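You operate a simulated robot arm through the tools that you are given. There is no shell and no other tool.

You are at the controls of a simulated robot arm. One attempt, no reset.

Task
Ease the teal reel's drag off to the LIGHT field of the pull gauge.
Fine: line knob to GAUGE, draw the gauge handle right out, then ease off; handle home and line knob to OFF after.

Only the result counts: the job must be done as asked and must still hold three seconds after the hand-in. Knocking over, shifting, dropping, spilling or breaking anything else fails it.

Robot
A 6-joint arm with a two-finger parallel gripper, fixed in place. Base frame: the origin is on the floor under the middle of its stand, x ahead of it, y to its left, z up. Units: m, degrees, N and s.
It reaches about 1.347 m from its shoulder. Its first joint turns from -166.0 to 166.0 degrees. Payload 3.91 kg.
The TCP is the grasp point between the finger pads, 0.03 m short of the fingertips. In the tool frame z runs along the fingers and y along their closing line. The gripper opens to 0.11 m. The fingers are 0.02 m wide and 0.01 m thick; the gripper's body (0.048 by 0.112 m) begins 0.055 m behind the TCP.
Orientation is that of the tool frame in the base frame, as a unit quaternion [x, y, z, w]. With the fingers straight down and closing along the base's y, the tool's x points along the base's -x, its y along +y and its z along -z.

Tools
- The arm moves only by the tool jog_arm. Its argument "rows" is a list of rows, each a list of 7 numbers: the opening in per cent of the stroke, from 0 (shut) to 100 (fully open), then the shift along the tool's x, y, z in units of 20 mm (1.0 is 20 mm), then the turn, a rotation vector about the tool's x, y, z in units of 4 degrees (1.0 is 4 degrees). In form: [[grip, tx, ty, tz, ax, ay, az], ...]. A call has 1 to 20 rows; each row shifts and turns the commanded pose from where the row before left it, along the tool's axes as they then stand. A call with a number of a shift or a turn outside -1 to 1 is refused whole. Rows are played at 5 a second. More than 0.05 m and 8.6 degrees between two rows, or a gripper value outside its range, and nothing of the call is played. A pose out of reach is approached as far as the arm can. The call stops where the force on the tool passes 50 N (or 10 N more than at its start, if that is more) or the arm is blocked; 0.2 s more then pass. The fingers move at their own pace (about 0.108 m/s each) and stop on an object; they squeeze with about 34 N. The grip force told is the motor's: it shows also when the fingers shut on nothing. Time passes only in rows, and 0.2 s behind the last, so rows that do not move let the fingers close. The reply holds the time, the measured pose of the TCP, the force on the tool along the base axes, the opening and the grip force, in the units named above and with some noise, with the torque about the TCP (base axes, N m) and any sound that the robot's microphone picked up, and new pictures: "views" is both (left out), scene, wrist or none.
- Cameras (640 x 400 px; columns grow to the right, rows downward): "scene" is fixed at [0.2161, 0.4993, 1.5429]; the picture's right is [-0.58, -0.81, 0.00], its down [-0.44, 0.32, -0.84] and it looks along [0.68, -0.49, -0.54] (base axes); focal length 299 px, centre (320, 200). "wrist" rides on the gripper at [0.072, 0.017, -0.103] in the tool frame; the picture's right is [-0.23, 0.97, 0.00], its down [-0.76, -0.18, -0.62] and it looks along [-0.61, -0.14, 0.78] (tool axes); focal length 222 px, centre (320, 200). There is no depth. A picture from a camera that has moved, and an enlarged one, comes with that camera's place and axes in the base frame and with its lens. The place of the scene camera against the robot may be out by one fixed shift of up to 0.018 m in any direction.
- close_up(camera, box): a new picture of the part [left, top, right, bottom] of that camera's present view, enlarged. No time passes.
- close_job(): hands the job in; it is judged then, once.

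Places have to be worked out from the pictures, the camera data and where the tool is seen. Open the gripper and draw the arm clear of the work before you hand the job in, unless the task says otherwise.

The tools are called after "Request:" as a command line: name --pt "numbers of a row" for each row, then --argument value for the rest, lists and objects as JSON in quotes. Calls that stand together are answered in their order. jog_arm: Moves the arm, as the interface text tells. Its arguments: {"type":"object","properties":{"rows":{"type":"array","items":{"type":"array","items":{"type":"number"}}},"views":{"type":"string","enum":["both","scene","wrist","none"]}},"required":["rows"]} The other tools are called the same way: close_up (camera, box) takes an enlarged picture of a part of a camera's view; close_job () hands the job in.

At the start:

```text
t: 0.0
position: [0.4832, 0.0512, 1.3043]
tool_rot: [-0.001, 1.0, 0.001, 0.004]
wrist_force: [-0.2, 0.3, -0.2]
torque: [-0.02, -0.02, -0.03]
finger_gap: 0.11
gripper_force: 0.1
```

scene: 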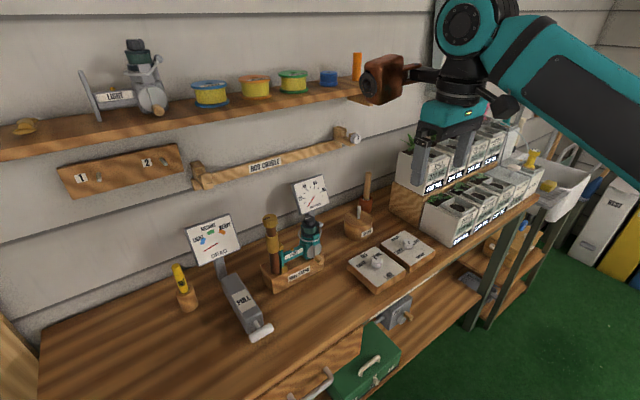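
wrist: 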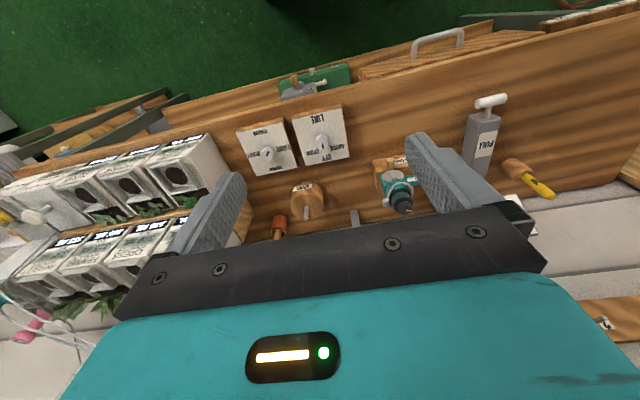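

I'll start by enlarging the parts of the bench that matter: the gauge, the reel and the knobs.

Request:
close_up --camera "scene" --box '[160, 200, 340, 350]'

Request:
close_up --camera "scene" --box '[330, 210, 450, 300]'

Request:
close_up --camera "wrist" --box '[220, 80, 560, 260]'

Request:
close_up --camera "scene" --box '[240, 160, 340, 300]'

```text
2.67 times, centred on (250, 275) of scene
camera zoom: at [0.2161, 0.4993, 1.5429], right [-0.58, -0.81, 0.0], down [-0.44, 0.32, -0.84], along [0.68, -0.49, -0.54], focal length 798 px, centre (507, 0)
```

zoom: 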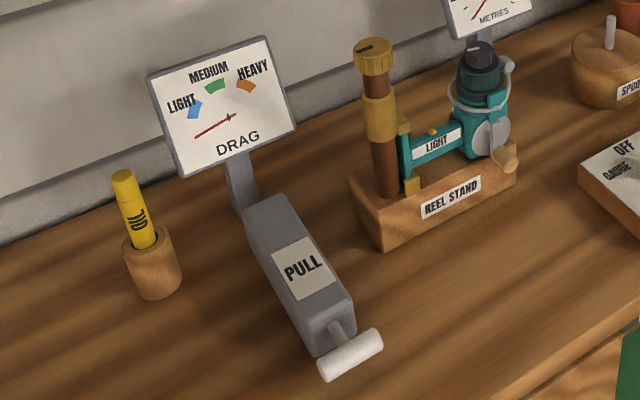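

```text
4.44 times, centred on (390, 255) of scene
camera zoom: at [0.2161, 0.4993, 1.5429], right [-0.58, -0.81, 0.0], down [-0.44, 0.32, -0.84], along [0.68, -0.49, -0.54], focal length 1329 px, centre (9, -44)
```

zoom: 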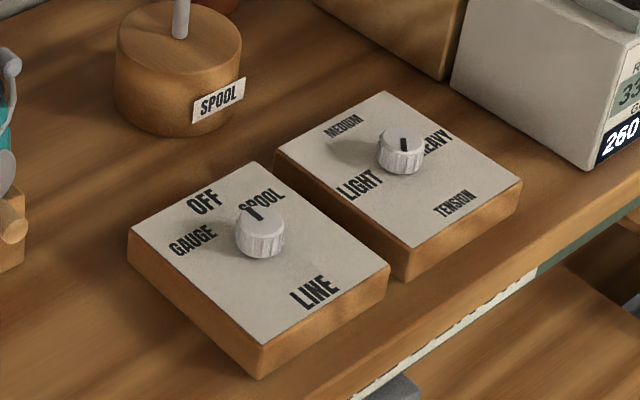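

```text
1.88 times, centred on (390, 170) of wrist
camera zoom: at [0.4093, 0.0671, 1.4089], right [0.23, 0.97, 0.0], down [0.76, -0.18, 0.63], along [0.61, -0.14, -0.78], focal length 418 px, centre (188, 256)
```

zoom: 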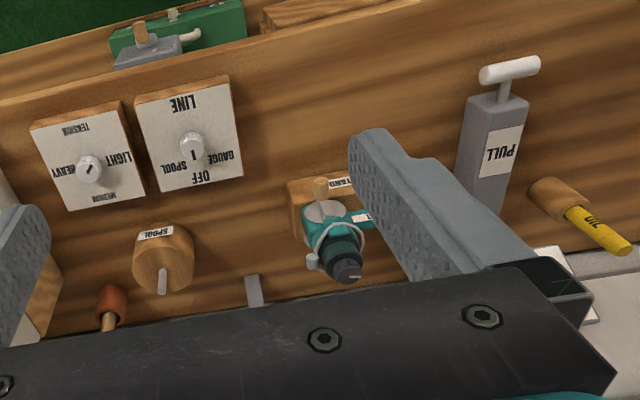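

```text
2.86 times, centred on (290, 230) of scene
camera zoom: at [0.2161, 0.4993, 1.5429], right [-0.58, -0.81, 0.0], down [-0.44, 0.32, -0.84], along [0.68, -0.49, -0.54], focal length 855 px, centre (406, 114)
```

zoom: 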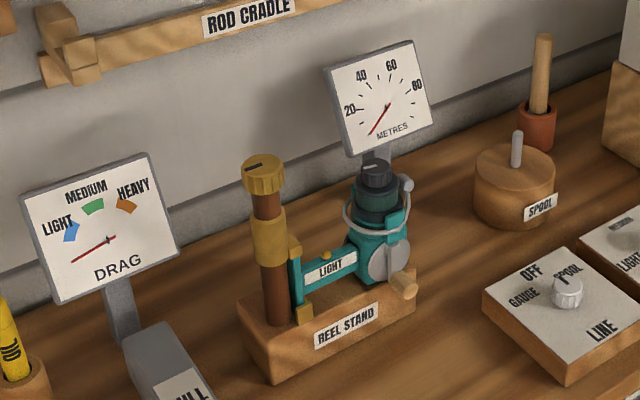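

The first views put the LINE knob at roughly (0.61, 0.02, 0.95) and the gauge's T-handle at roughly (0.61, 0.37, 0.94). I'll lower the arm straight down 0.18 m in free air to see the LINE panel better.

Request:
jog_arm --pt "100 0 0 1 0 0 0" --pt "100 0 0 1 0 0 0" --pt "100 0 0 1 0 0 0" --pt "100 0 0 1 0 0 0" --pt "100 0 0 1 0 0 0" --pt "100 0 0 1 0 0 0" --pt "100 0 0 1 0 0 0" --pt "100 0 0 1 0 0 0" --pt "100 0 0 1 0 0 0"

```text
t: 2.0
position: [0.4834, 0.05, 1.127]
tool_rot: [0.0, 1.0, 0.0, 0.004]
wrist_force: [0.1, 0.8, -0.5]
torque: [0.01, -0.04, 0.01]
finger_gap: 0.1101
gripper_force: 0.0
camera wrist: at [0.4108, 0.0675, 1.2303], right [0.23, 0.97, 0.0], down [0.76, -0.18, 0.63], along [0.61, -0.14, -0.78], focal length 222 px, centre (320, 200)
```

scene: 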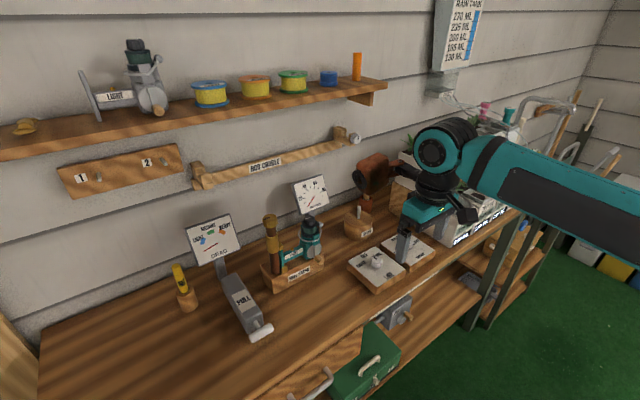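
wrist: 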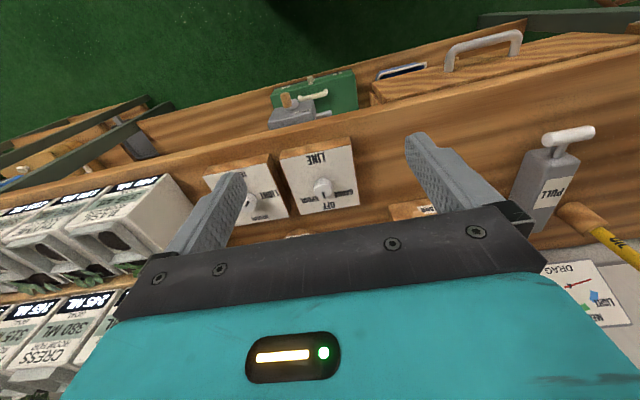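

The wrist camera is now nearer the LINE panel. I'll enlarge it to read which way the knob marks point.

Request:
close_up --camera "wrist" --box '[260, 120, 380, 220]'

Request:
close_up --camera "scene" --box '[340, 230, 440, 300]'

Request:
close_up --camera "wrist" --box '[480, 100, 640, 220]'

```text
4.00 times, centred on (320, 170) of wrist
camera zoom: at [0.4108, 0.0675, 1.2303], right [0.23, 0.97, 0.0], down [0.76, -0.18, 0.63], along [0.61, -0.14, -0.78], focal length 888 px, centre (320, 320)
```

zoom: 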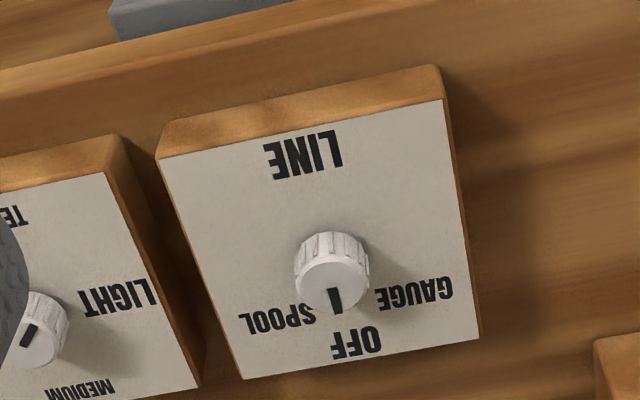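

```text
5.71 times, centred on (390, 265) of scene
camera zoom: at [0.2161, 0.4993, 1.5429], right [-0.58, -0.81, 0.0], down [-0.44, 0.32, -0.84], along [0.68, -0.49, -0.54], focal length 1709 px, centre (-80, -171)
```

zoom: 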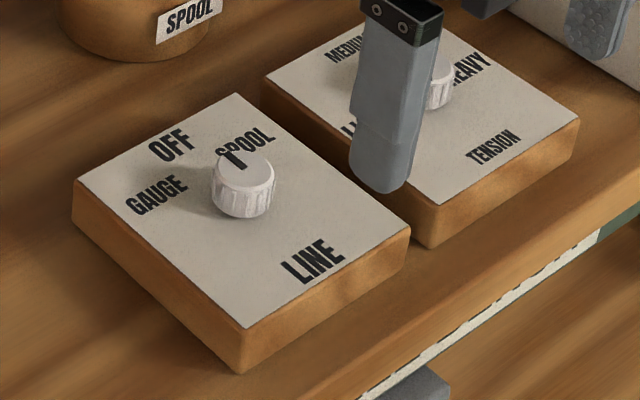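

```text
3.33 times, centred on (560, 160) of wrist
camera zoom: at [0.4108, 0.0675, 1.2303], right [0.23, 0.97, 0.0], down [0.76, -0.18, 0.63], along [0.61, -0.14, -0.78], focal length 740 px, centre (-480, 333)
```

zoom: 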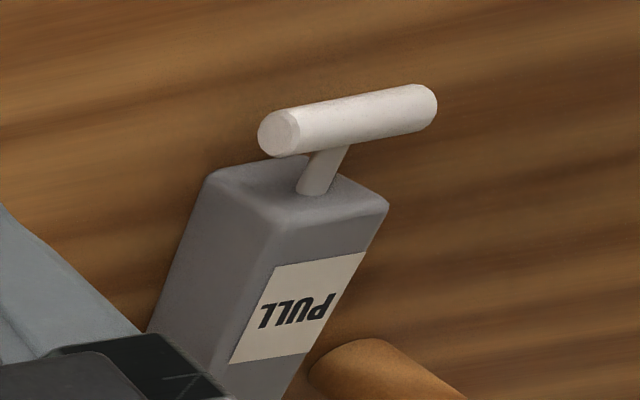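

The knob's mark points at OFF (toward the wall), and GAUGE lies about 50° counter-clockwise seen from above. The knob top is near (0.600, 0.029, 0.971), so I'll move above it at a safe height and check the alignment.

Request:
jog_arm --pt "100 -0.975 -0.175 0.5 0 0 0" --pt "100 -0.975 -0.175 0.5 0 0 0" --pt "100 -0.975 -0.175 0.5 0 0 0" --pt "100 -0.975 -0.175 0.5 0 0 0" --pt "100 -0.975 -0.175 0.5 0 0 0" --pt "70 -0.975 -0.175 0.5 0 0.115 0"

```text
t: 3.4
position: [0.5991, 0.0277, 1.0638]
tool_rot: [0.0, 1.0, 0.002, 0.001]
wrist_force: [-0.6, -0.6, 0.6]
torque: [-0.02, -0.02, 0.02]
finger_gap: 0.0769
gripper_force: 0.1
camera wrist: at [0.5278, 0.0449, 1.1682], right [0.23, 0.97, 0.0], down [0.76, -0.18, 0.62], along [0.61, -0.14, -0.78], focal length 222 px, centre (320, 200)
```

scene: 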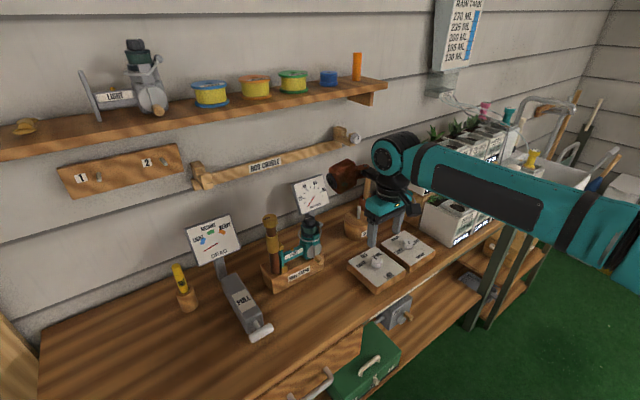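
wrist: 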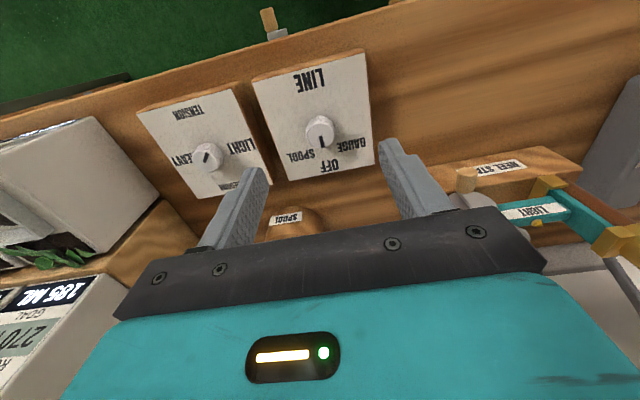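

The gripper is above the LINE knob. I'll enlarge the wrist view to refine the knob's position.

Request:
close_up --camera "wrist" --box '[240, 40, 400, 190]'

Request:
close_up --camera "scene" --box '[340, 190, 440, 300]'

```text
2.67 times, centred on (320, 115) of wrist
camera zoom: at [0.5278, 0.0449, 1.1682], right [0.23, 0.97, 0.0], down [0.76, -0.18, 0.62], along [0.61, -0.14, -0.78], focal length 592 px, centre (320, 427)
```

zoom: 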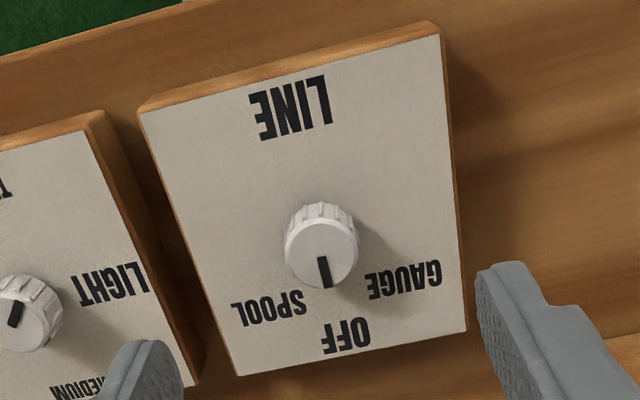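

```text
3.64 times, centred on (390, 245) of scene
camera zoom: at [0.2161, 0.4993, 1.5429], right [-0.58, -0.81, 0.0], down [-0.44, 0.32, -0.84], along [0.68, -0.49, -0.54], focal length 1088 px, centre (66, 36)
```

zoom: 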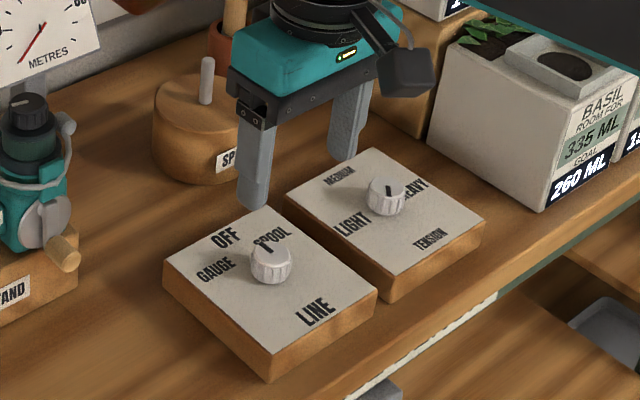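

Triangulating several views, including a correction of the scene camera against the visible fingertip, puts the knob top nearer (0.616, 0.025, 0.953). I'll shift over it, come down 0.03 m (still about 5 cm clear) and check again.

Request:
jog_arm --pt "70 -0.43 -0.07 0.5 0 0 0" --pt "70 -0.43 -0.07 0.5 0 0 0" --pt "60 0 0 0.5 0 0 0"

Request:
close_up --camera "wrist" --box '[220, 40, 420, 240]'

Request:
close_up --camera "scene" --box '[340, 210, 440, 300]'

```text
t: 4.2
position: [0.6196, 0.0255, 1.0366]
tool_rot: [-0.001, 1.0, 0.001, 0.001]
wrist_force: [0.6, -0.6, -0.6]
torque: [0.01, 0.0, 0.0]
finger_gap: 0.0659
gripper_force: 0.1
camera wrist: at [0.5466, 0.0425, 1.1405], right [0.23, 0.97, 0.0], down [0.76, -0.18, 0.62], along [0.61, -0.14, -0.78], focal length 222 px, centre (320, 200)
```

scene: 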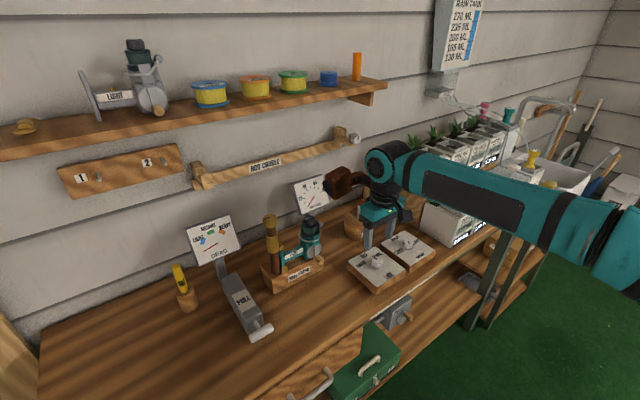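
wrist: 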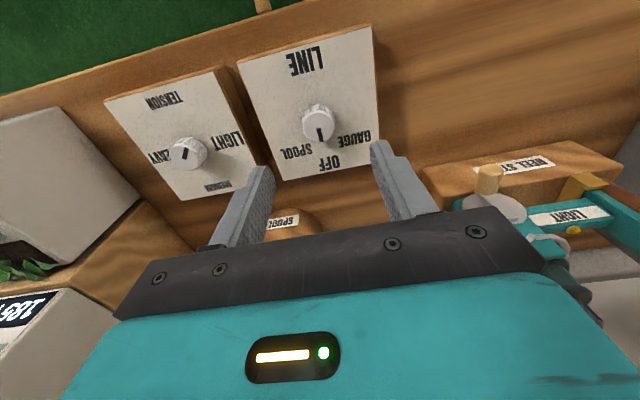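

```text
2.00 times, centred on (320, 140) of wrist
camera zoom: at [0.5466, 0.0425, 1.1405], right [0.23, 0.97, 0.0], down [0.76, -0.18, 0.62], along [0.61, -0.14, -0.78], focal length 444 px, centre (320, 320)
```

zoom: 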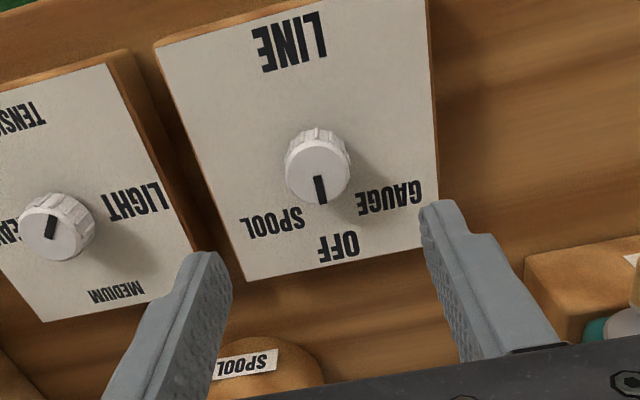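

```text
4.44 times, centred on (390, 255) of scene
camera zoom: at [0.2161, 0.4993, 1.5429], right [-0.58, -0.81, 0.0], down [-0.44, 0.32, -0.84], along [0.68, -0.49, -0.54], focal length 1329 px, centre (9, -44)
```

zoom: 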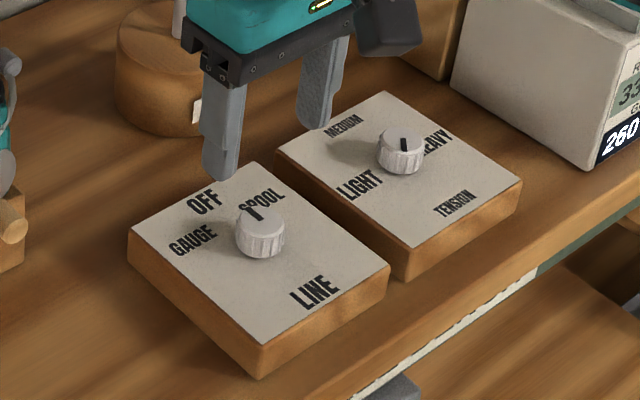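

Wrist and scene views now agree that the gripper is centred over the knob at about (0.6155, 0.0253), with its top near z 0.953. I'll descend 0.04 m and re-read the pose before the final approach.

Request:
jog_arm --pt "60 0 0 0.5 0 0 0" --pt "60 0 0 0.5 0 0 0" --pt "60 0 0 0.5 0 0 0" --pt "60 0 0 0.5 0 0 0" --pt "60 0 0 0 0 0 0"

Request:
close_up --camera "wrist" --box '[220, 40, 420, 240]'

Request:
close_up --camera "scene" --box '[340, 210, 440, 300]'

```text
t: 5.4
position: [0.6207, 0.027, 0.9956]
tool_rot: [0.0, 1.0, 0.001, -0.001]
wrist_force: [0.7, -0.4, 0.3]
torque: [-0.01, -0.01, 0.01]
finger_gap: 0.0662
gripper_force: 0.0
camera wrist: at [0.5472, 0.044, 1.1008], right [0.23, 0.97, 0.0], down [0.76, -0.18, 0.62], along [0.61, -0.14, -0.78], focal length 222 px, centre (320, 200)
```

scene: 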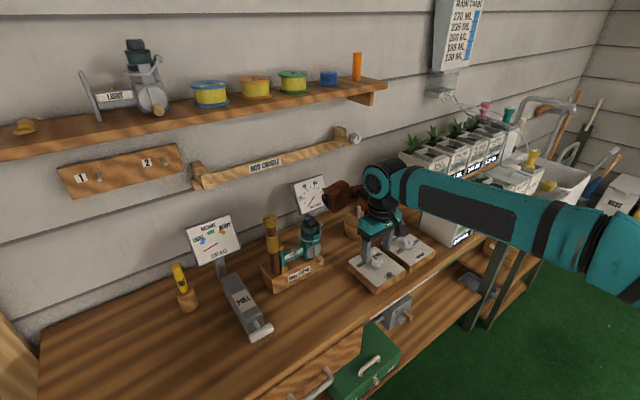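
wrist: 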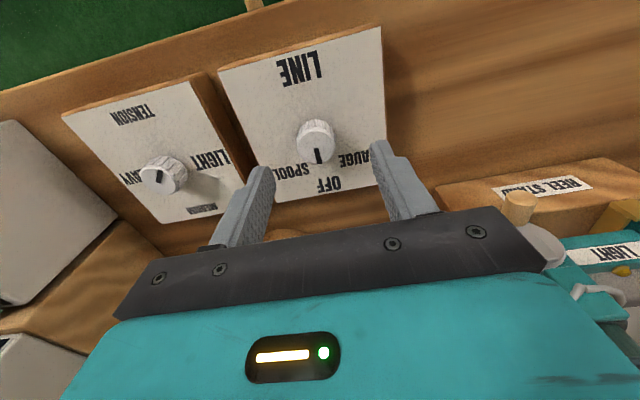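

```text
2.00 times, centred on (320, 140) of wrist
camera zoom: at [0.5472, 0.044, 1.1008], right [0.23, 0.97, 0.0], down [0.76, -0.18, 0.62], along [0.61, -0.14, -0.78], focal length 444 px, centre (320, 320)
```

zoom: 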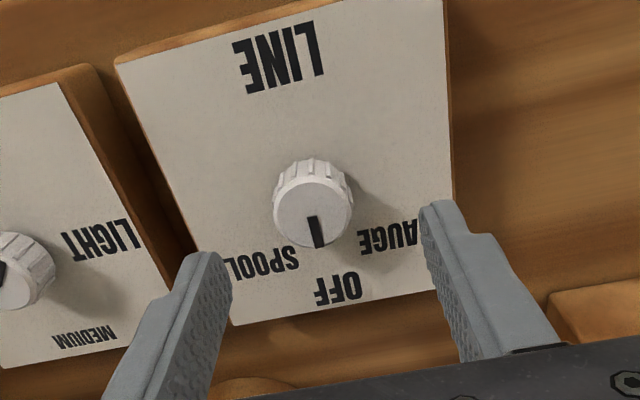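

```text
4.44 times, centred on (390, 255) of scene
camera zoom: at [0.2161, 0.4993, 1.5429], right [-0.58, -0.81, 0.0], down [-0.44, 0.32, -0.84], along [0.68, -0.49, -0.54], focal length 1329 px, centre (9, -44)
```

zoom: 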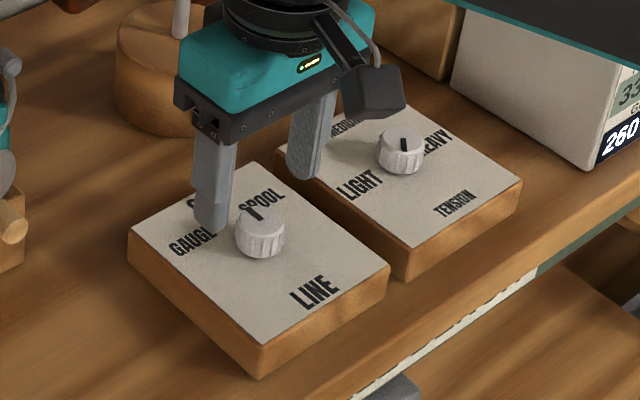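

The latest estimates put the knob axis at about (0.616, 0.026) with its top near z 0.948, so the TCP sits about 4 mm too far in x. I'll correct that and lower about 2 cm around the knob, watching the force.

Request:
jog_arm --pt "60 0.2 -0.05 0 0 0 0" --pt "60 0 0 0.4 0 0 0" --pt "60 0 0 0.4 0 0 0" --pt "60 0 0 0.2 0 0 0" --pt "60 0 0 0 0 0 0"

Request:
close_up --camera "wrist" --box '[220, 40, 420, 240]'

Request:
close_up --camera "scene" --box '[340, 210, 440, 300]'

```text
t: 6.6
position: [0.6149, 0.0264, 0.977]
tool_rot: [0.0, 1.0, 0.0, -0.001]
wrist_force: [1.0, 0.2, 0.3]
torque: [-0.01, 0.01, -0.01]
finger_gap: 0.066
gripper_force: 0.1
camera wrist: at [0.5423, 0.0429, 1.0813], right [0.23, 0.97, 0.0], down [0.76, -0.18, 0.62], along [0.61, -0.14, -0.78], focal length 222 px, centre (320, 200)
```

scene: 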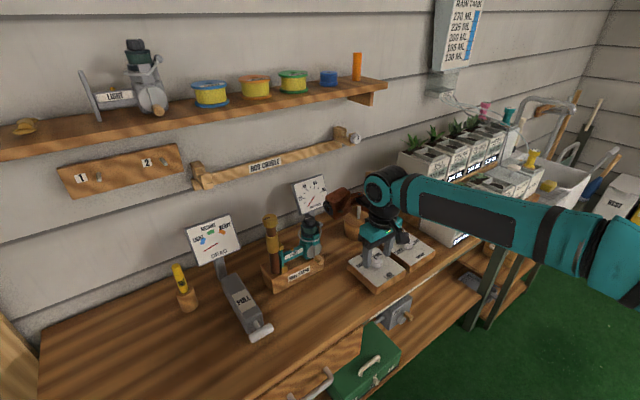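
wrist: 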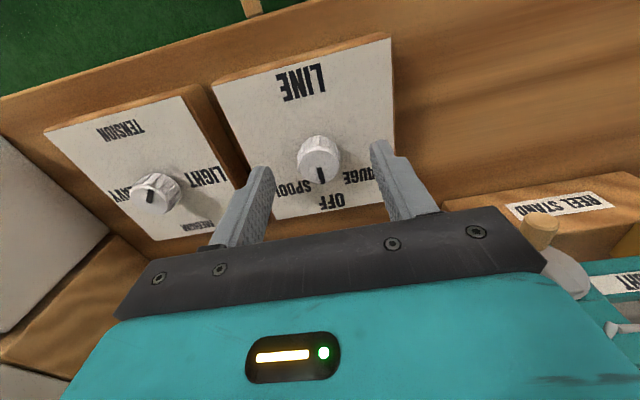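

```text
2.00 times, centred on (320, 140) of wrist
camera zoom: at [0.5423, 0.0429, 1.0813], right [0.23, 0.97, 0.0], down [0.76, -0.18, 0.62], along [0.61, -0.14, -0.78], focal length 444 px, centre (320, 320)
```

zoom: 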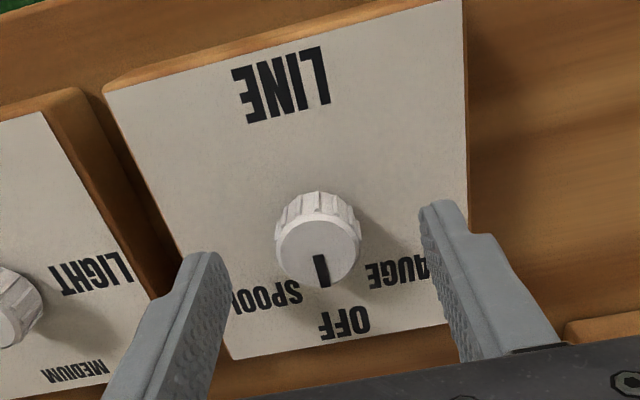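

```text
4.44 times, centred on (390, 255) of scene
camera zoom: at [0.2161, 0.4993, 1.5429], right [-0.58, -0.81, 0.0], down [-0.44, 0.32, -0.84], along [0.68, -0.49, -0.54], focal length 1329 px, centre (9, -44)
```

zoom: 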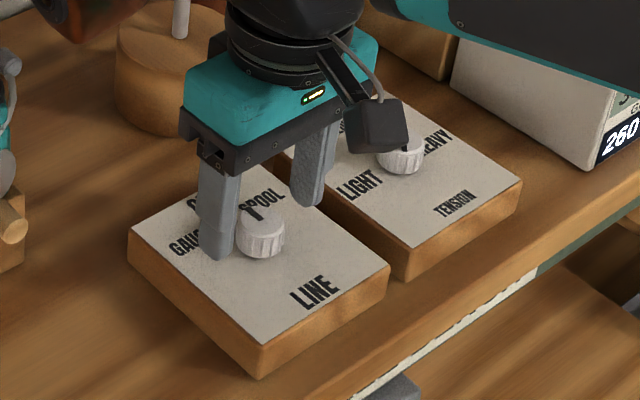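

The knob is centred between the fingers within about 1–2 mm, and the tips are about level with the knob top. I'll lower 10 mm more and close on the knob.

Request:
jog_arm --pt "60 -0.05 -0.05 0.25 0 0 0" --pt "60 0 0 0.25 0 0 0" --pt "45 0 0 0 0 0 0" --pt "30 0 0 0 0 0 0" --pt "15 0 0 0 0 0 0" --pt "15 0 0 0 0 0 0"

Request:
close_up --camera "wrist" --box '[220, 40, 420, 240]'

Request:
close_up --camera "scene" --box '[340, 210, 440, 300]'

```text
t: 8.0
position: [0.6142, 0.0263, 0.9675]
tool_rot: [-0.001, 1.0, -0.001, 0.0]
wrist_force: [0.3, -5.2, -0.9]
torque: [-0.56, -0.19, 0.02]
finger_gap: 0.0275
gripper_force: 44.3
camera wrist: at [0.5421, 0.0422, 1.0707], right [0.23, 0.97, 0.0], down [0.76, -0.18, 0.62], along [0.61, -0.14, -0.78], focal length 222 px, centre (320, 200)
```

scene: 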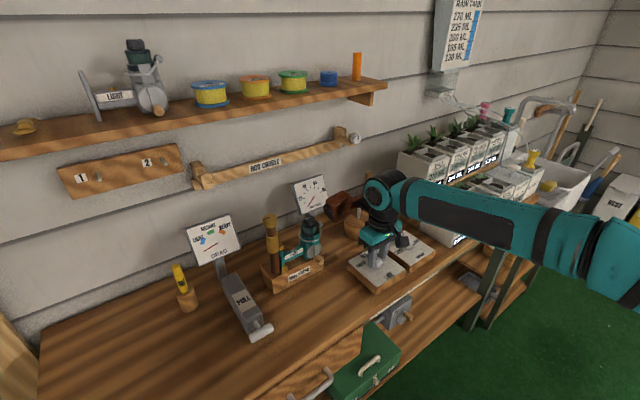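
wrist: 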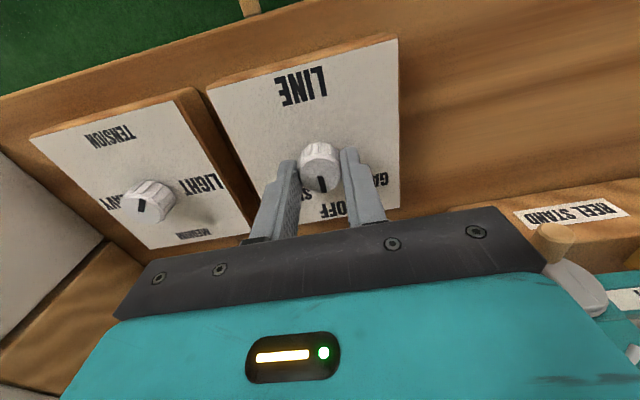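

```text
2.00 times, centred on (320, 140) of wrist
camera zoom: at [0.5421, 0.0422, 1.0707], right [0.23, 0.97, 0.0], down [0.76, -0.18, 0.62], along [0.61, -0.14, -0.78], focal length 444 px, centre (320, 320)
```

zoom: 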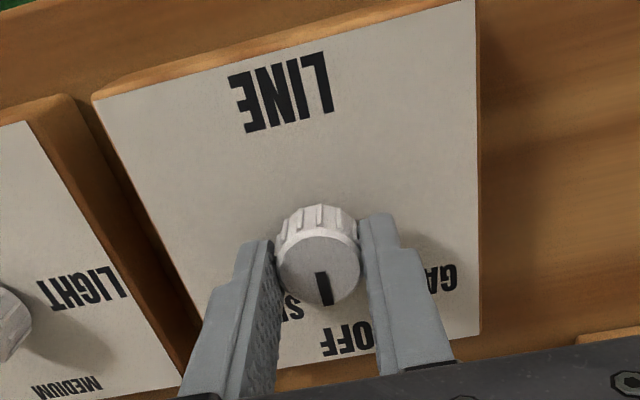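

```text
4.44 times, centred on (390, 255) of scene
camera zoom: at [0.2161, 0.4993, 1.5429], right [-0.58, -0.81, 0.0], down [-0.44, 0.32, -0.84], along [0.68, -0.49, -0.54], focal length 1329 px, centre (9, -44)
```

zoom: 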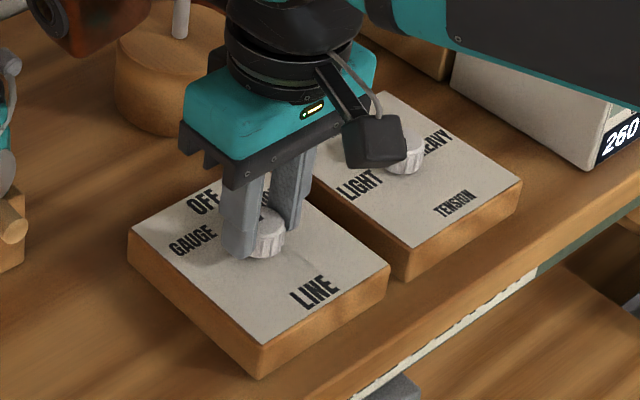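

The fingers hold the knob (gap 27.5 mm, force small). I'll turn counter-clockwise seen from above by 12° first to confirm the knob follows and the torque stays modest.

Request:
jog_arm --pt "15 0 0 0 0 0 -1" --pt "15 0 0 0 0 0 -1" --pt "15 0 0 0 0 0 -1"

Request:
close_up --camera "wrist" --box '[220, 40, 420, 240]'

```text
t: 8.8
position: [0.6138, 0.0239, 0.9673]
tool_rot: [-0.105, 0.994, 0.001, 0.0]
wrist_force: [-9.9, -1.5, 8.4]
torque: [-0.61, 1.33, -0.01]
finger_gap: 0.0278
gripper_force: 44.8
camera wrist: at [0.5401, 0.0265, 1.0706], right [0.02, 1.0, 0.0], down [0.78, -0.01, 0.62], along [0.62, -0.01, -0.78], focal length 222 px, centre (320, 200)
```

scene: 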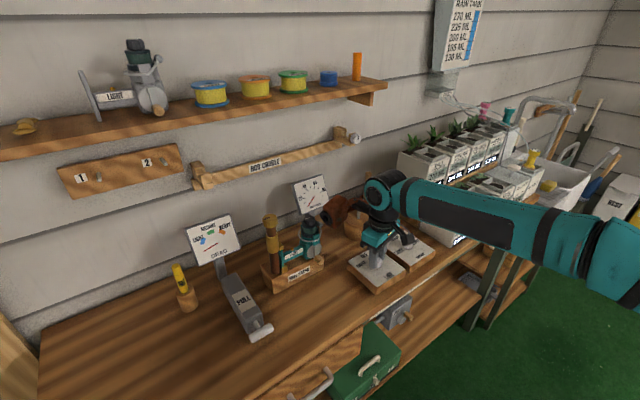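
wrist: 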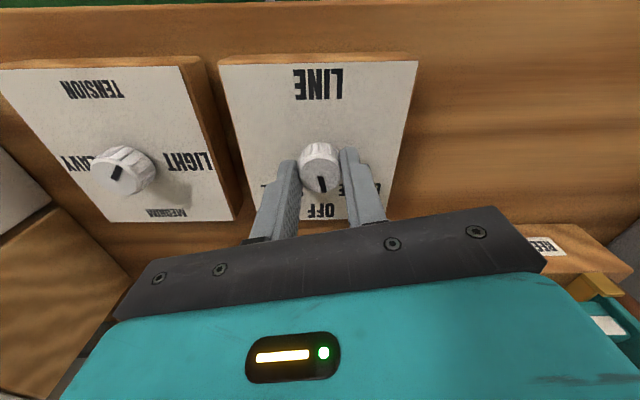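

```text
2.00 times, centred on (320, 140) of wrist
camera zoom: at [0.5401, 0.0265, 1.0706], right [0.02, 1.0, 0.0], down [0.78, -0.01, 0.62], along [0.62, -0.01, -0.78], focal length 444 px, centre (320, 320)
```

zoom: 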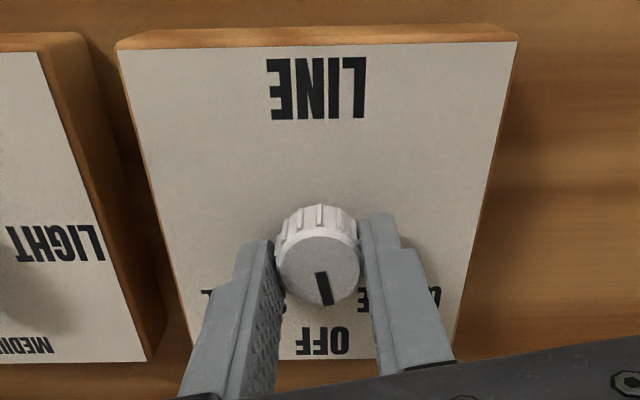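

The knob turns with the fingers (mark unchanged relative to them). The side force suggests a slight offset, so I'll nudge about 1 mm toward -x and turn another 20°.

Request:
jog_arm --pt "15 0.05 0 0 0 0 -1" --pt "15 0 0 0 0 0 -1" --pt "15 0 0 0 0 0 -1" --pt "15 0 0 0 0 0 -1" --pt "15 0 0 0 0 0 -1"

Request:
close_up --camera "wrist" --box '[220, 40, 420, 240]'

```text
t: 10.0
position: [0.6148, 0.0251, 0.9675]
tool_rot: [-0.277, 0.961, 0.0, 0.0]
wrist_force: [15.1, 2.5, 16.9]
torque: [0.09, -0.86, -0.02]
finger_gap: 0.0274
gripper_force: 44.6
camera wrist: at [0.544, 0.0008, 1.0705], right [-0.32, 0.95, 0.0], down [0.74, 0.25, 0.62], along [0.59, 0.2, -0.78], focal length 222 px, centre (320, 200)
```

scene: 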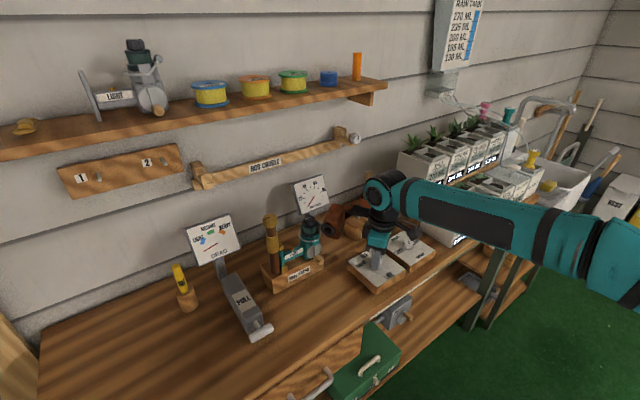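
wrist: 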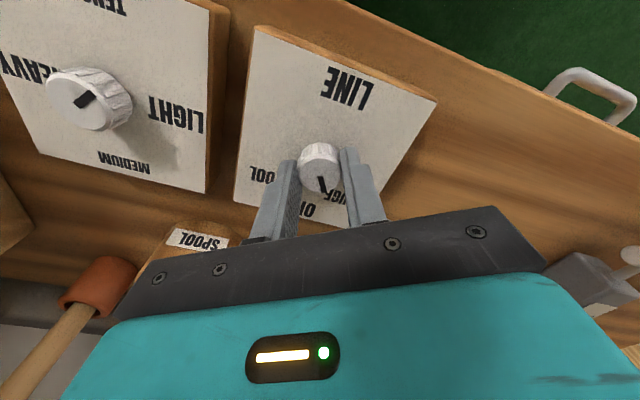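

```text
2.00 times, centred on (320, 140) of wrist
camera zoom: at [0.544, 0.0008, 1.0705], right [-0.32, 0.95, 0.0], down [0.74, 0.25, 0.62], along [0.59, 0.2, -0.78], focal length 444 px, centre (320, 320)
```

zoom: 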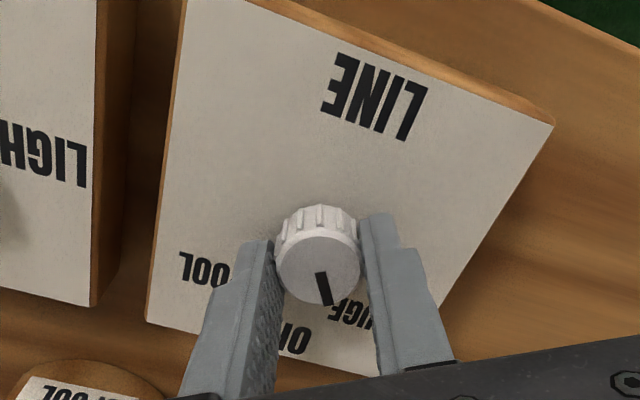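

The knob has turned 32° with mark and fingers locked together. GAUGE's direction computes to about 48–50°, so I'll undo half of the side nudge and turn the last 16°.

Request:
jog_arm --pt "15 -0.025 -0.016 -0.02 0 0 -1" --pt "15 0 0 0 0 0 -1" --pt "15 0 0 0 0 0 -1" --pt "15 0 0 0 0 0 -1" --pt "15 0 0 0 0 0 -0.15"

Request:
close_up --camera "wrist" --box '[220, 40, 420, 240]'

```text
t: 11.2
position: [0.6145, 0.0249, 0.9663]
tool_rot: [-0.411, 0.911, 0.001, -0.001]
wrist_force: [-18.3, 6.0, -0.7]
torque: [-0.05, 0.33, -0.01]
finger_gap: 0.028
gripper_force: 45.0
camera wrist: at [0.5543, -0.0183, 1.0707], right [-0.58, 0.81, 0.0], down [0.64, 0.45, 0.62], along [0.51, 0.36, -0.78], focal length 222 px, centre (320, 200)
```

scene: 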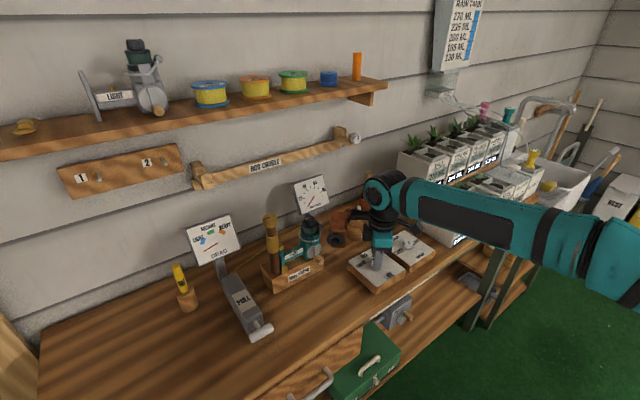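
wrist: 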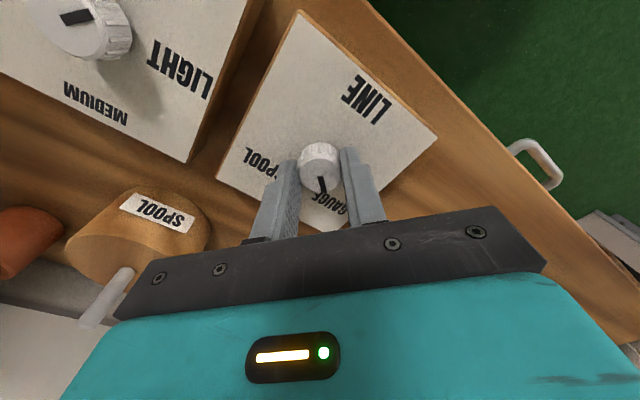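

```text
2.00 times, centred on (320, 140) of wrist
camera zoom: at [0.5543, -0.0183, 1.0707], right [-0.58, 0.81, 0.0], down [0.64, 0.45, 0.62], along [0.51, 0.36, -0.78], focal length 444 px, centre (320, 320)
```

zoom: 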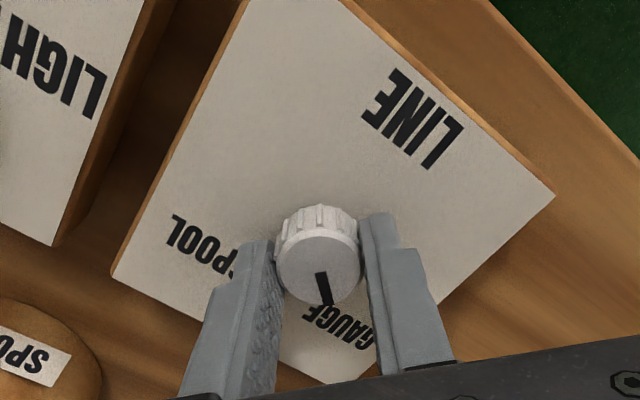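

The knob's mark now points at GAUGE (48.6° turned, in line with the label). I'll open the fingers, rise clear and check that it stays there.

Request:
jog_arm --pt "30 0 0 0 0 0 0" --pt "55 0 0 0 0 0 0" --pt "60 0 0 0 0 0 0" --pt "60 0 0 -0.5 0 0 0" --pt "60 0 0 -1 0 0 0" --pt "60 0 0 -1 0 0 0" --pt "60 0 0 -1 0 0 0" --pt "60 0 0 -1 0 0 0"

Request:
close_up --camera "wrist" --box '[220, 40, 420, 240]'

Request:
close_up --camera "scene" --box '[340, 210, 440, 300]'

```text
t: 13.0
position: [0.615, 0.0239, 1.0556]
tool_rot: [-0.412, 0.911, 0.0, 0.0]
wrist_force: [-0.5, 0.1, -0.8]
torque: [0.01, 0.02, -0.05]
finger_gap: 0.0659
gripper_force: 0.0
camera wrist: at [0.5556, -0.0187, 1.1596], right [-0.58, 0.81, 0.0], down [0.64, 0.45, 0.62], along [0.51, 0.36, -0.78], focal length 222 px, centre (320, 200)
```

scene: 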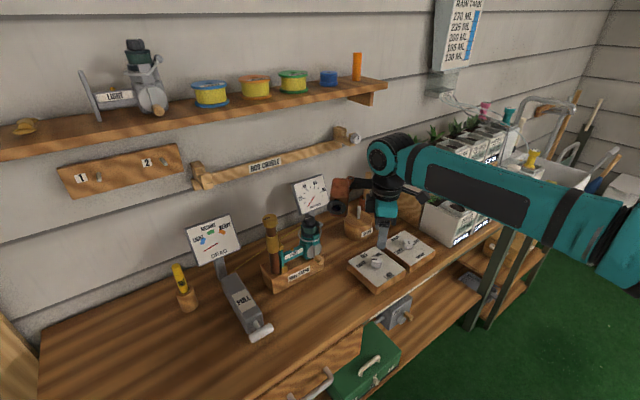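
wrist: 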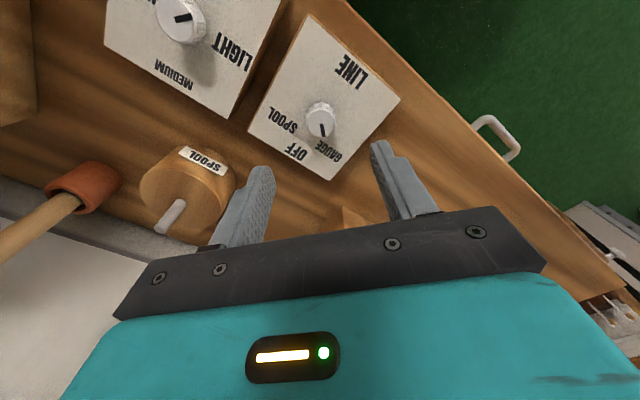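

```text
2.00 times, centred on (320, 140) of wrist
camera zoom: at [0.5556, -0.0187, 1.1596], right [-0.58, 0.81, 0.0], down [0.64, 0.45, 0.62], along [0.51, 0.36, -0.78], focal length 444 px, centre (320, 320)
```

zoom: 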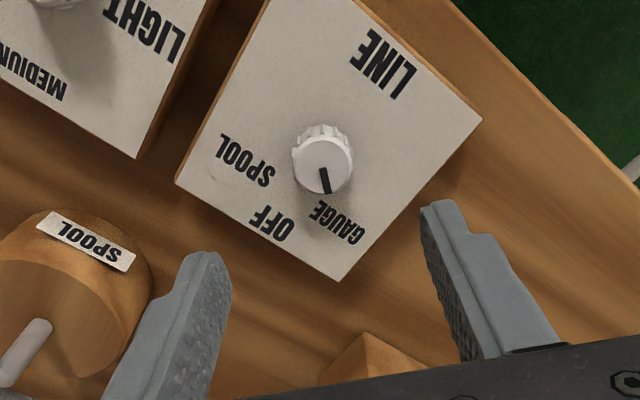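

```text
4.44 times, centred on (390, 255) of scene
camera zoom: at [0.2161, 0.4993, 1.5429], right [-0.58, -0.81, 0.0], down [-0.44, 0.32, -0.84], along [0.68, -0.49, -0.54], focal length 1329 px, centre (9, -44)
```

zoom: 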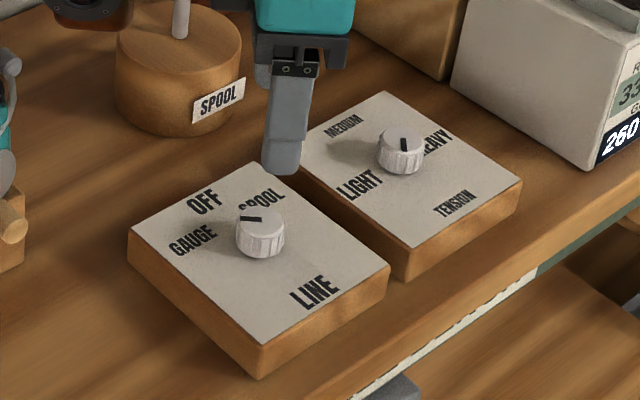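

The LINE knob stays on GAUGE. Next is the gauge handle: I'll rise, turn the gripper so it closes along x (across the T-bar), and travel to where the wrist camera can see the handle.

Request:
jog_arm --pt "60 0 0 -0.5 0 0 -1" --pt "60 0 0 -0.5 0 0 -1" --pt "60 0 0 -0.5 0 0 -1" --pt "60 0 0 -0.5 0 0 -1" --pt "60 0 0 -0.5 0 0 -1" --pt "60 0 0 -0.5 0 0 -1" --pt "60 0 0 -0.5 0 0 -1" --pt "60 0 0 -0.4 0 0 -1" --pt "60 0 0 -0.4 0 0 -1" --pt "60 0 0 -0.4 0 0 -1" --pt "60 0 0 0 0 0 -0.35" --pt "60 -0.98 0.225 0 0 0 0" --pt "60 -0.98 0.225 0 0 0 0" --pt "60 -0.98 0.225 0 0 0 0" --pt "60 -0.98 0.225 0 0 0 0" --pt "60 -0.98 0.225 0 0 0 0" --pt "60 -0.98 0.225 0 0 0 0" --pt "60 -0.98 0.225 0 0 0 0" --pt "60 -0.98 0.225 0 0 0 0" --pt "60 -0.98 0.225 0 0 0 0"

Request:
close_up --camera "wrist" --box '[200, 40, 440, 240]'

```text
t: 17.2
position: [0.574, 0.2017, 1.1522]
tool_rot: [0.707, -0.707, -0.001, -0.001]
wrist_force: [0.2, 0.0, -0.6]
torque: [0.02, 0.0, -0.02]
finger_gap: 0.0662
gripper_force: 0.1
camera wrist: at [0.5571, 0.128, 1.2561], right [-0.97, 0.23, 0.0], down [0.18, 0.76, 0.62], along [0.14, 0.61, -0.78], focal length 222 px, centre (320, 200)
```

scene: 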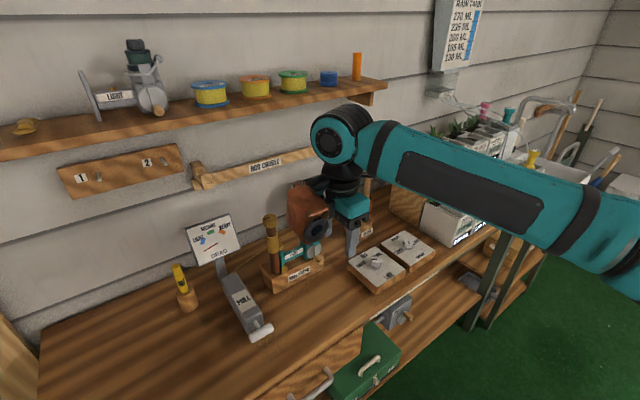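
wrist: 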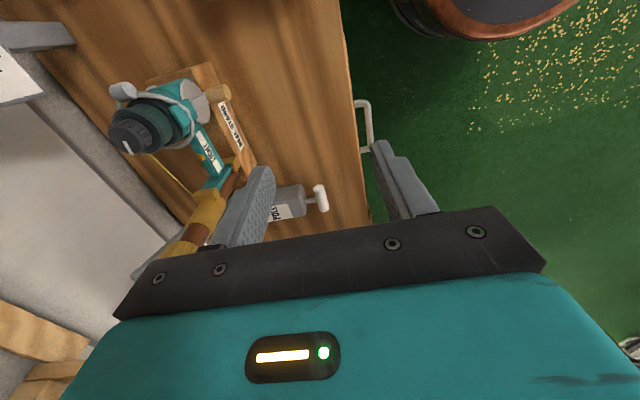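

```text
2.00 times, centred on (320, 140) of wrist
camera zoom: at [0.5571, 0.128, 1.2561], right [-0.97, 0.23, 0.0], down [0.18, 0.76, 0.62], along [0.14, 0.61, -0.78], focal length 444 px, centre (320, 320)
```

zoom: 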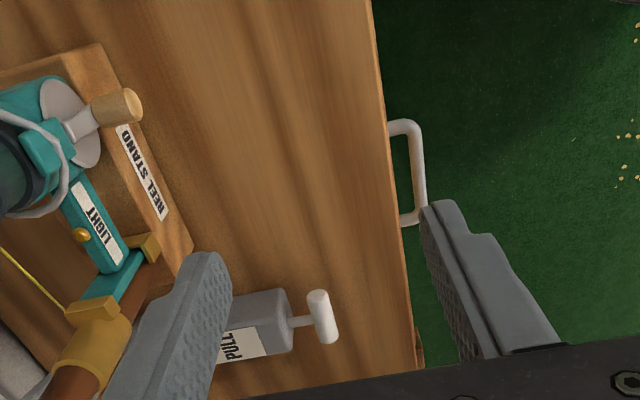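

The wrist camera now shows the T-bar clearly, near (0.613, 0.375, 0.93), with its stem running to the grey body and about 2 cm between bar and body. I'll move closer to refine it before dropping the fingers on either side of the bar.

Request:
jog_arm --pt "50 -0.82 -0.217 0.85 0 0 0" --pt "40 -0.82 -0.217 0.85 0 0 0" --pt "31 -0.82 -0.217 0.85 0 0 0" --pt "31 -0.82 -0.217 0.85 0 0 0" --pt "31 -0.82 -0.217 0.85 0 0 0" --pt "31 -0.82 -0.217 0.85 0 0 0" --pt "31 0 0 0 0 0 0"

Request:
close_up --camera "wrist" --box '[220, 60, 420, 220]'

Request:
close_up --camera "scene" --box '[180, 230, 340, 360]'

```text
t: 18.8
position: [0.6004, 0.2988, 1.0469]
tool_rot: [-0.707, 0.707, 0.001, 0.001]
wrist_force: [0.6, -0.4, -0.1]
torque: [-0.02, 0.03, -0.02]
finger_gap: 0.0341
gripper_force: 0.0
camera wrist: at [0.5836, 0.2268, 1.151], right [-0.97, 0.23, 0.0], down [0.18, 0.76, 0.62], along [0.14, 0.61, -0.78], focal length 222 px, centre (320, 200)
```

scene: 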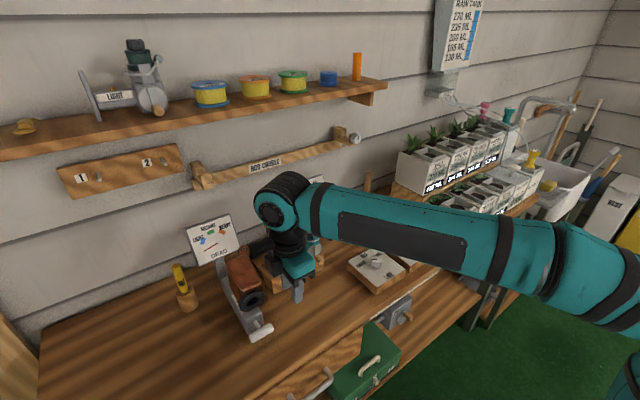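
wrist: 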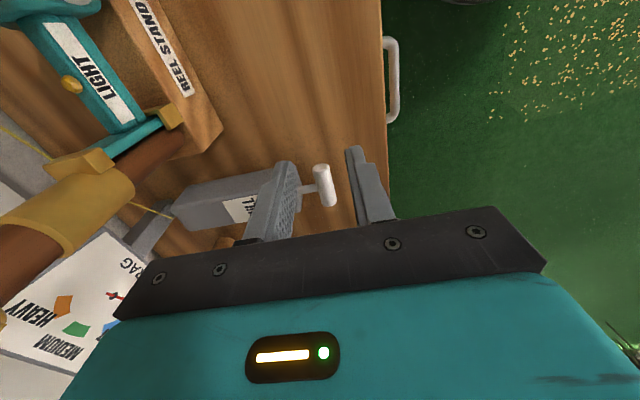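

```text
2.50 times, centred on (320, 140) of wrist
camera zoom: at [0.5836, 0.2268, 1.151], right [-0.97, 0.23, 0.0], down [0.18, 0.76, 0.62], along [0.14, 0.61, -0.78], focal length 555 px, centre (320, 350)
```

zoom: 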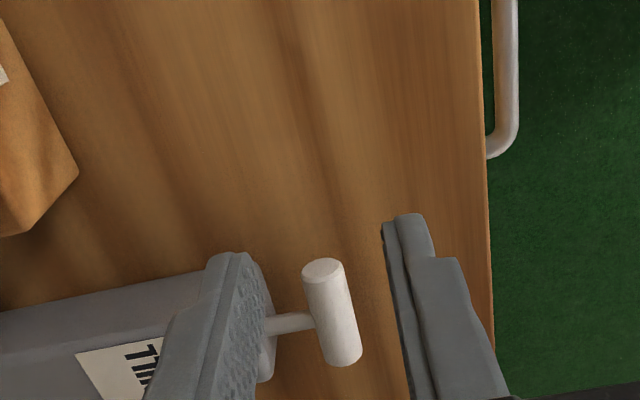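

```text
3.08 times, centred on (260, 295) of scene
camera zoom: at [0.2161, 0.4993, 1.5429], right [-0.58, -0.81, 0.0], down [-0.44, 0.32, -0.84], along [0.68, -0.49, -0.54], focal length 920 px, centre (505, -92)
```

zoom: 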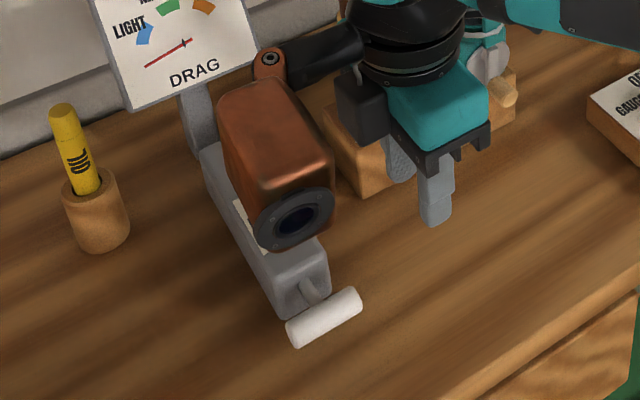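

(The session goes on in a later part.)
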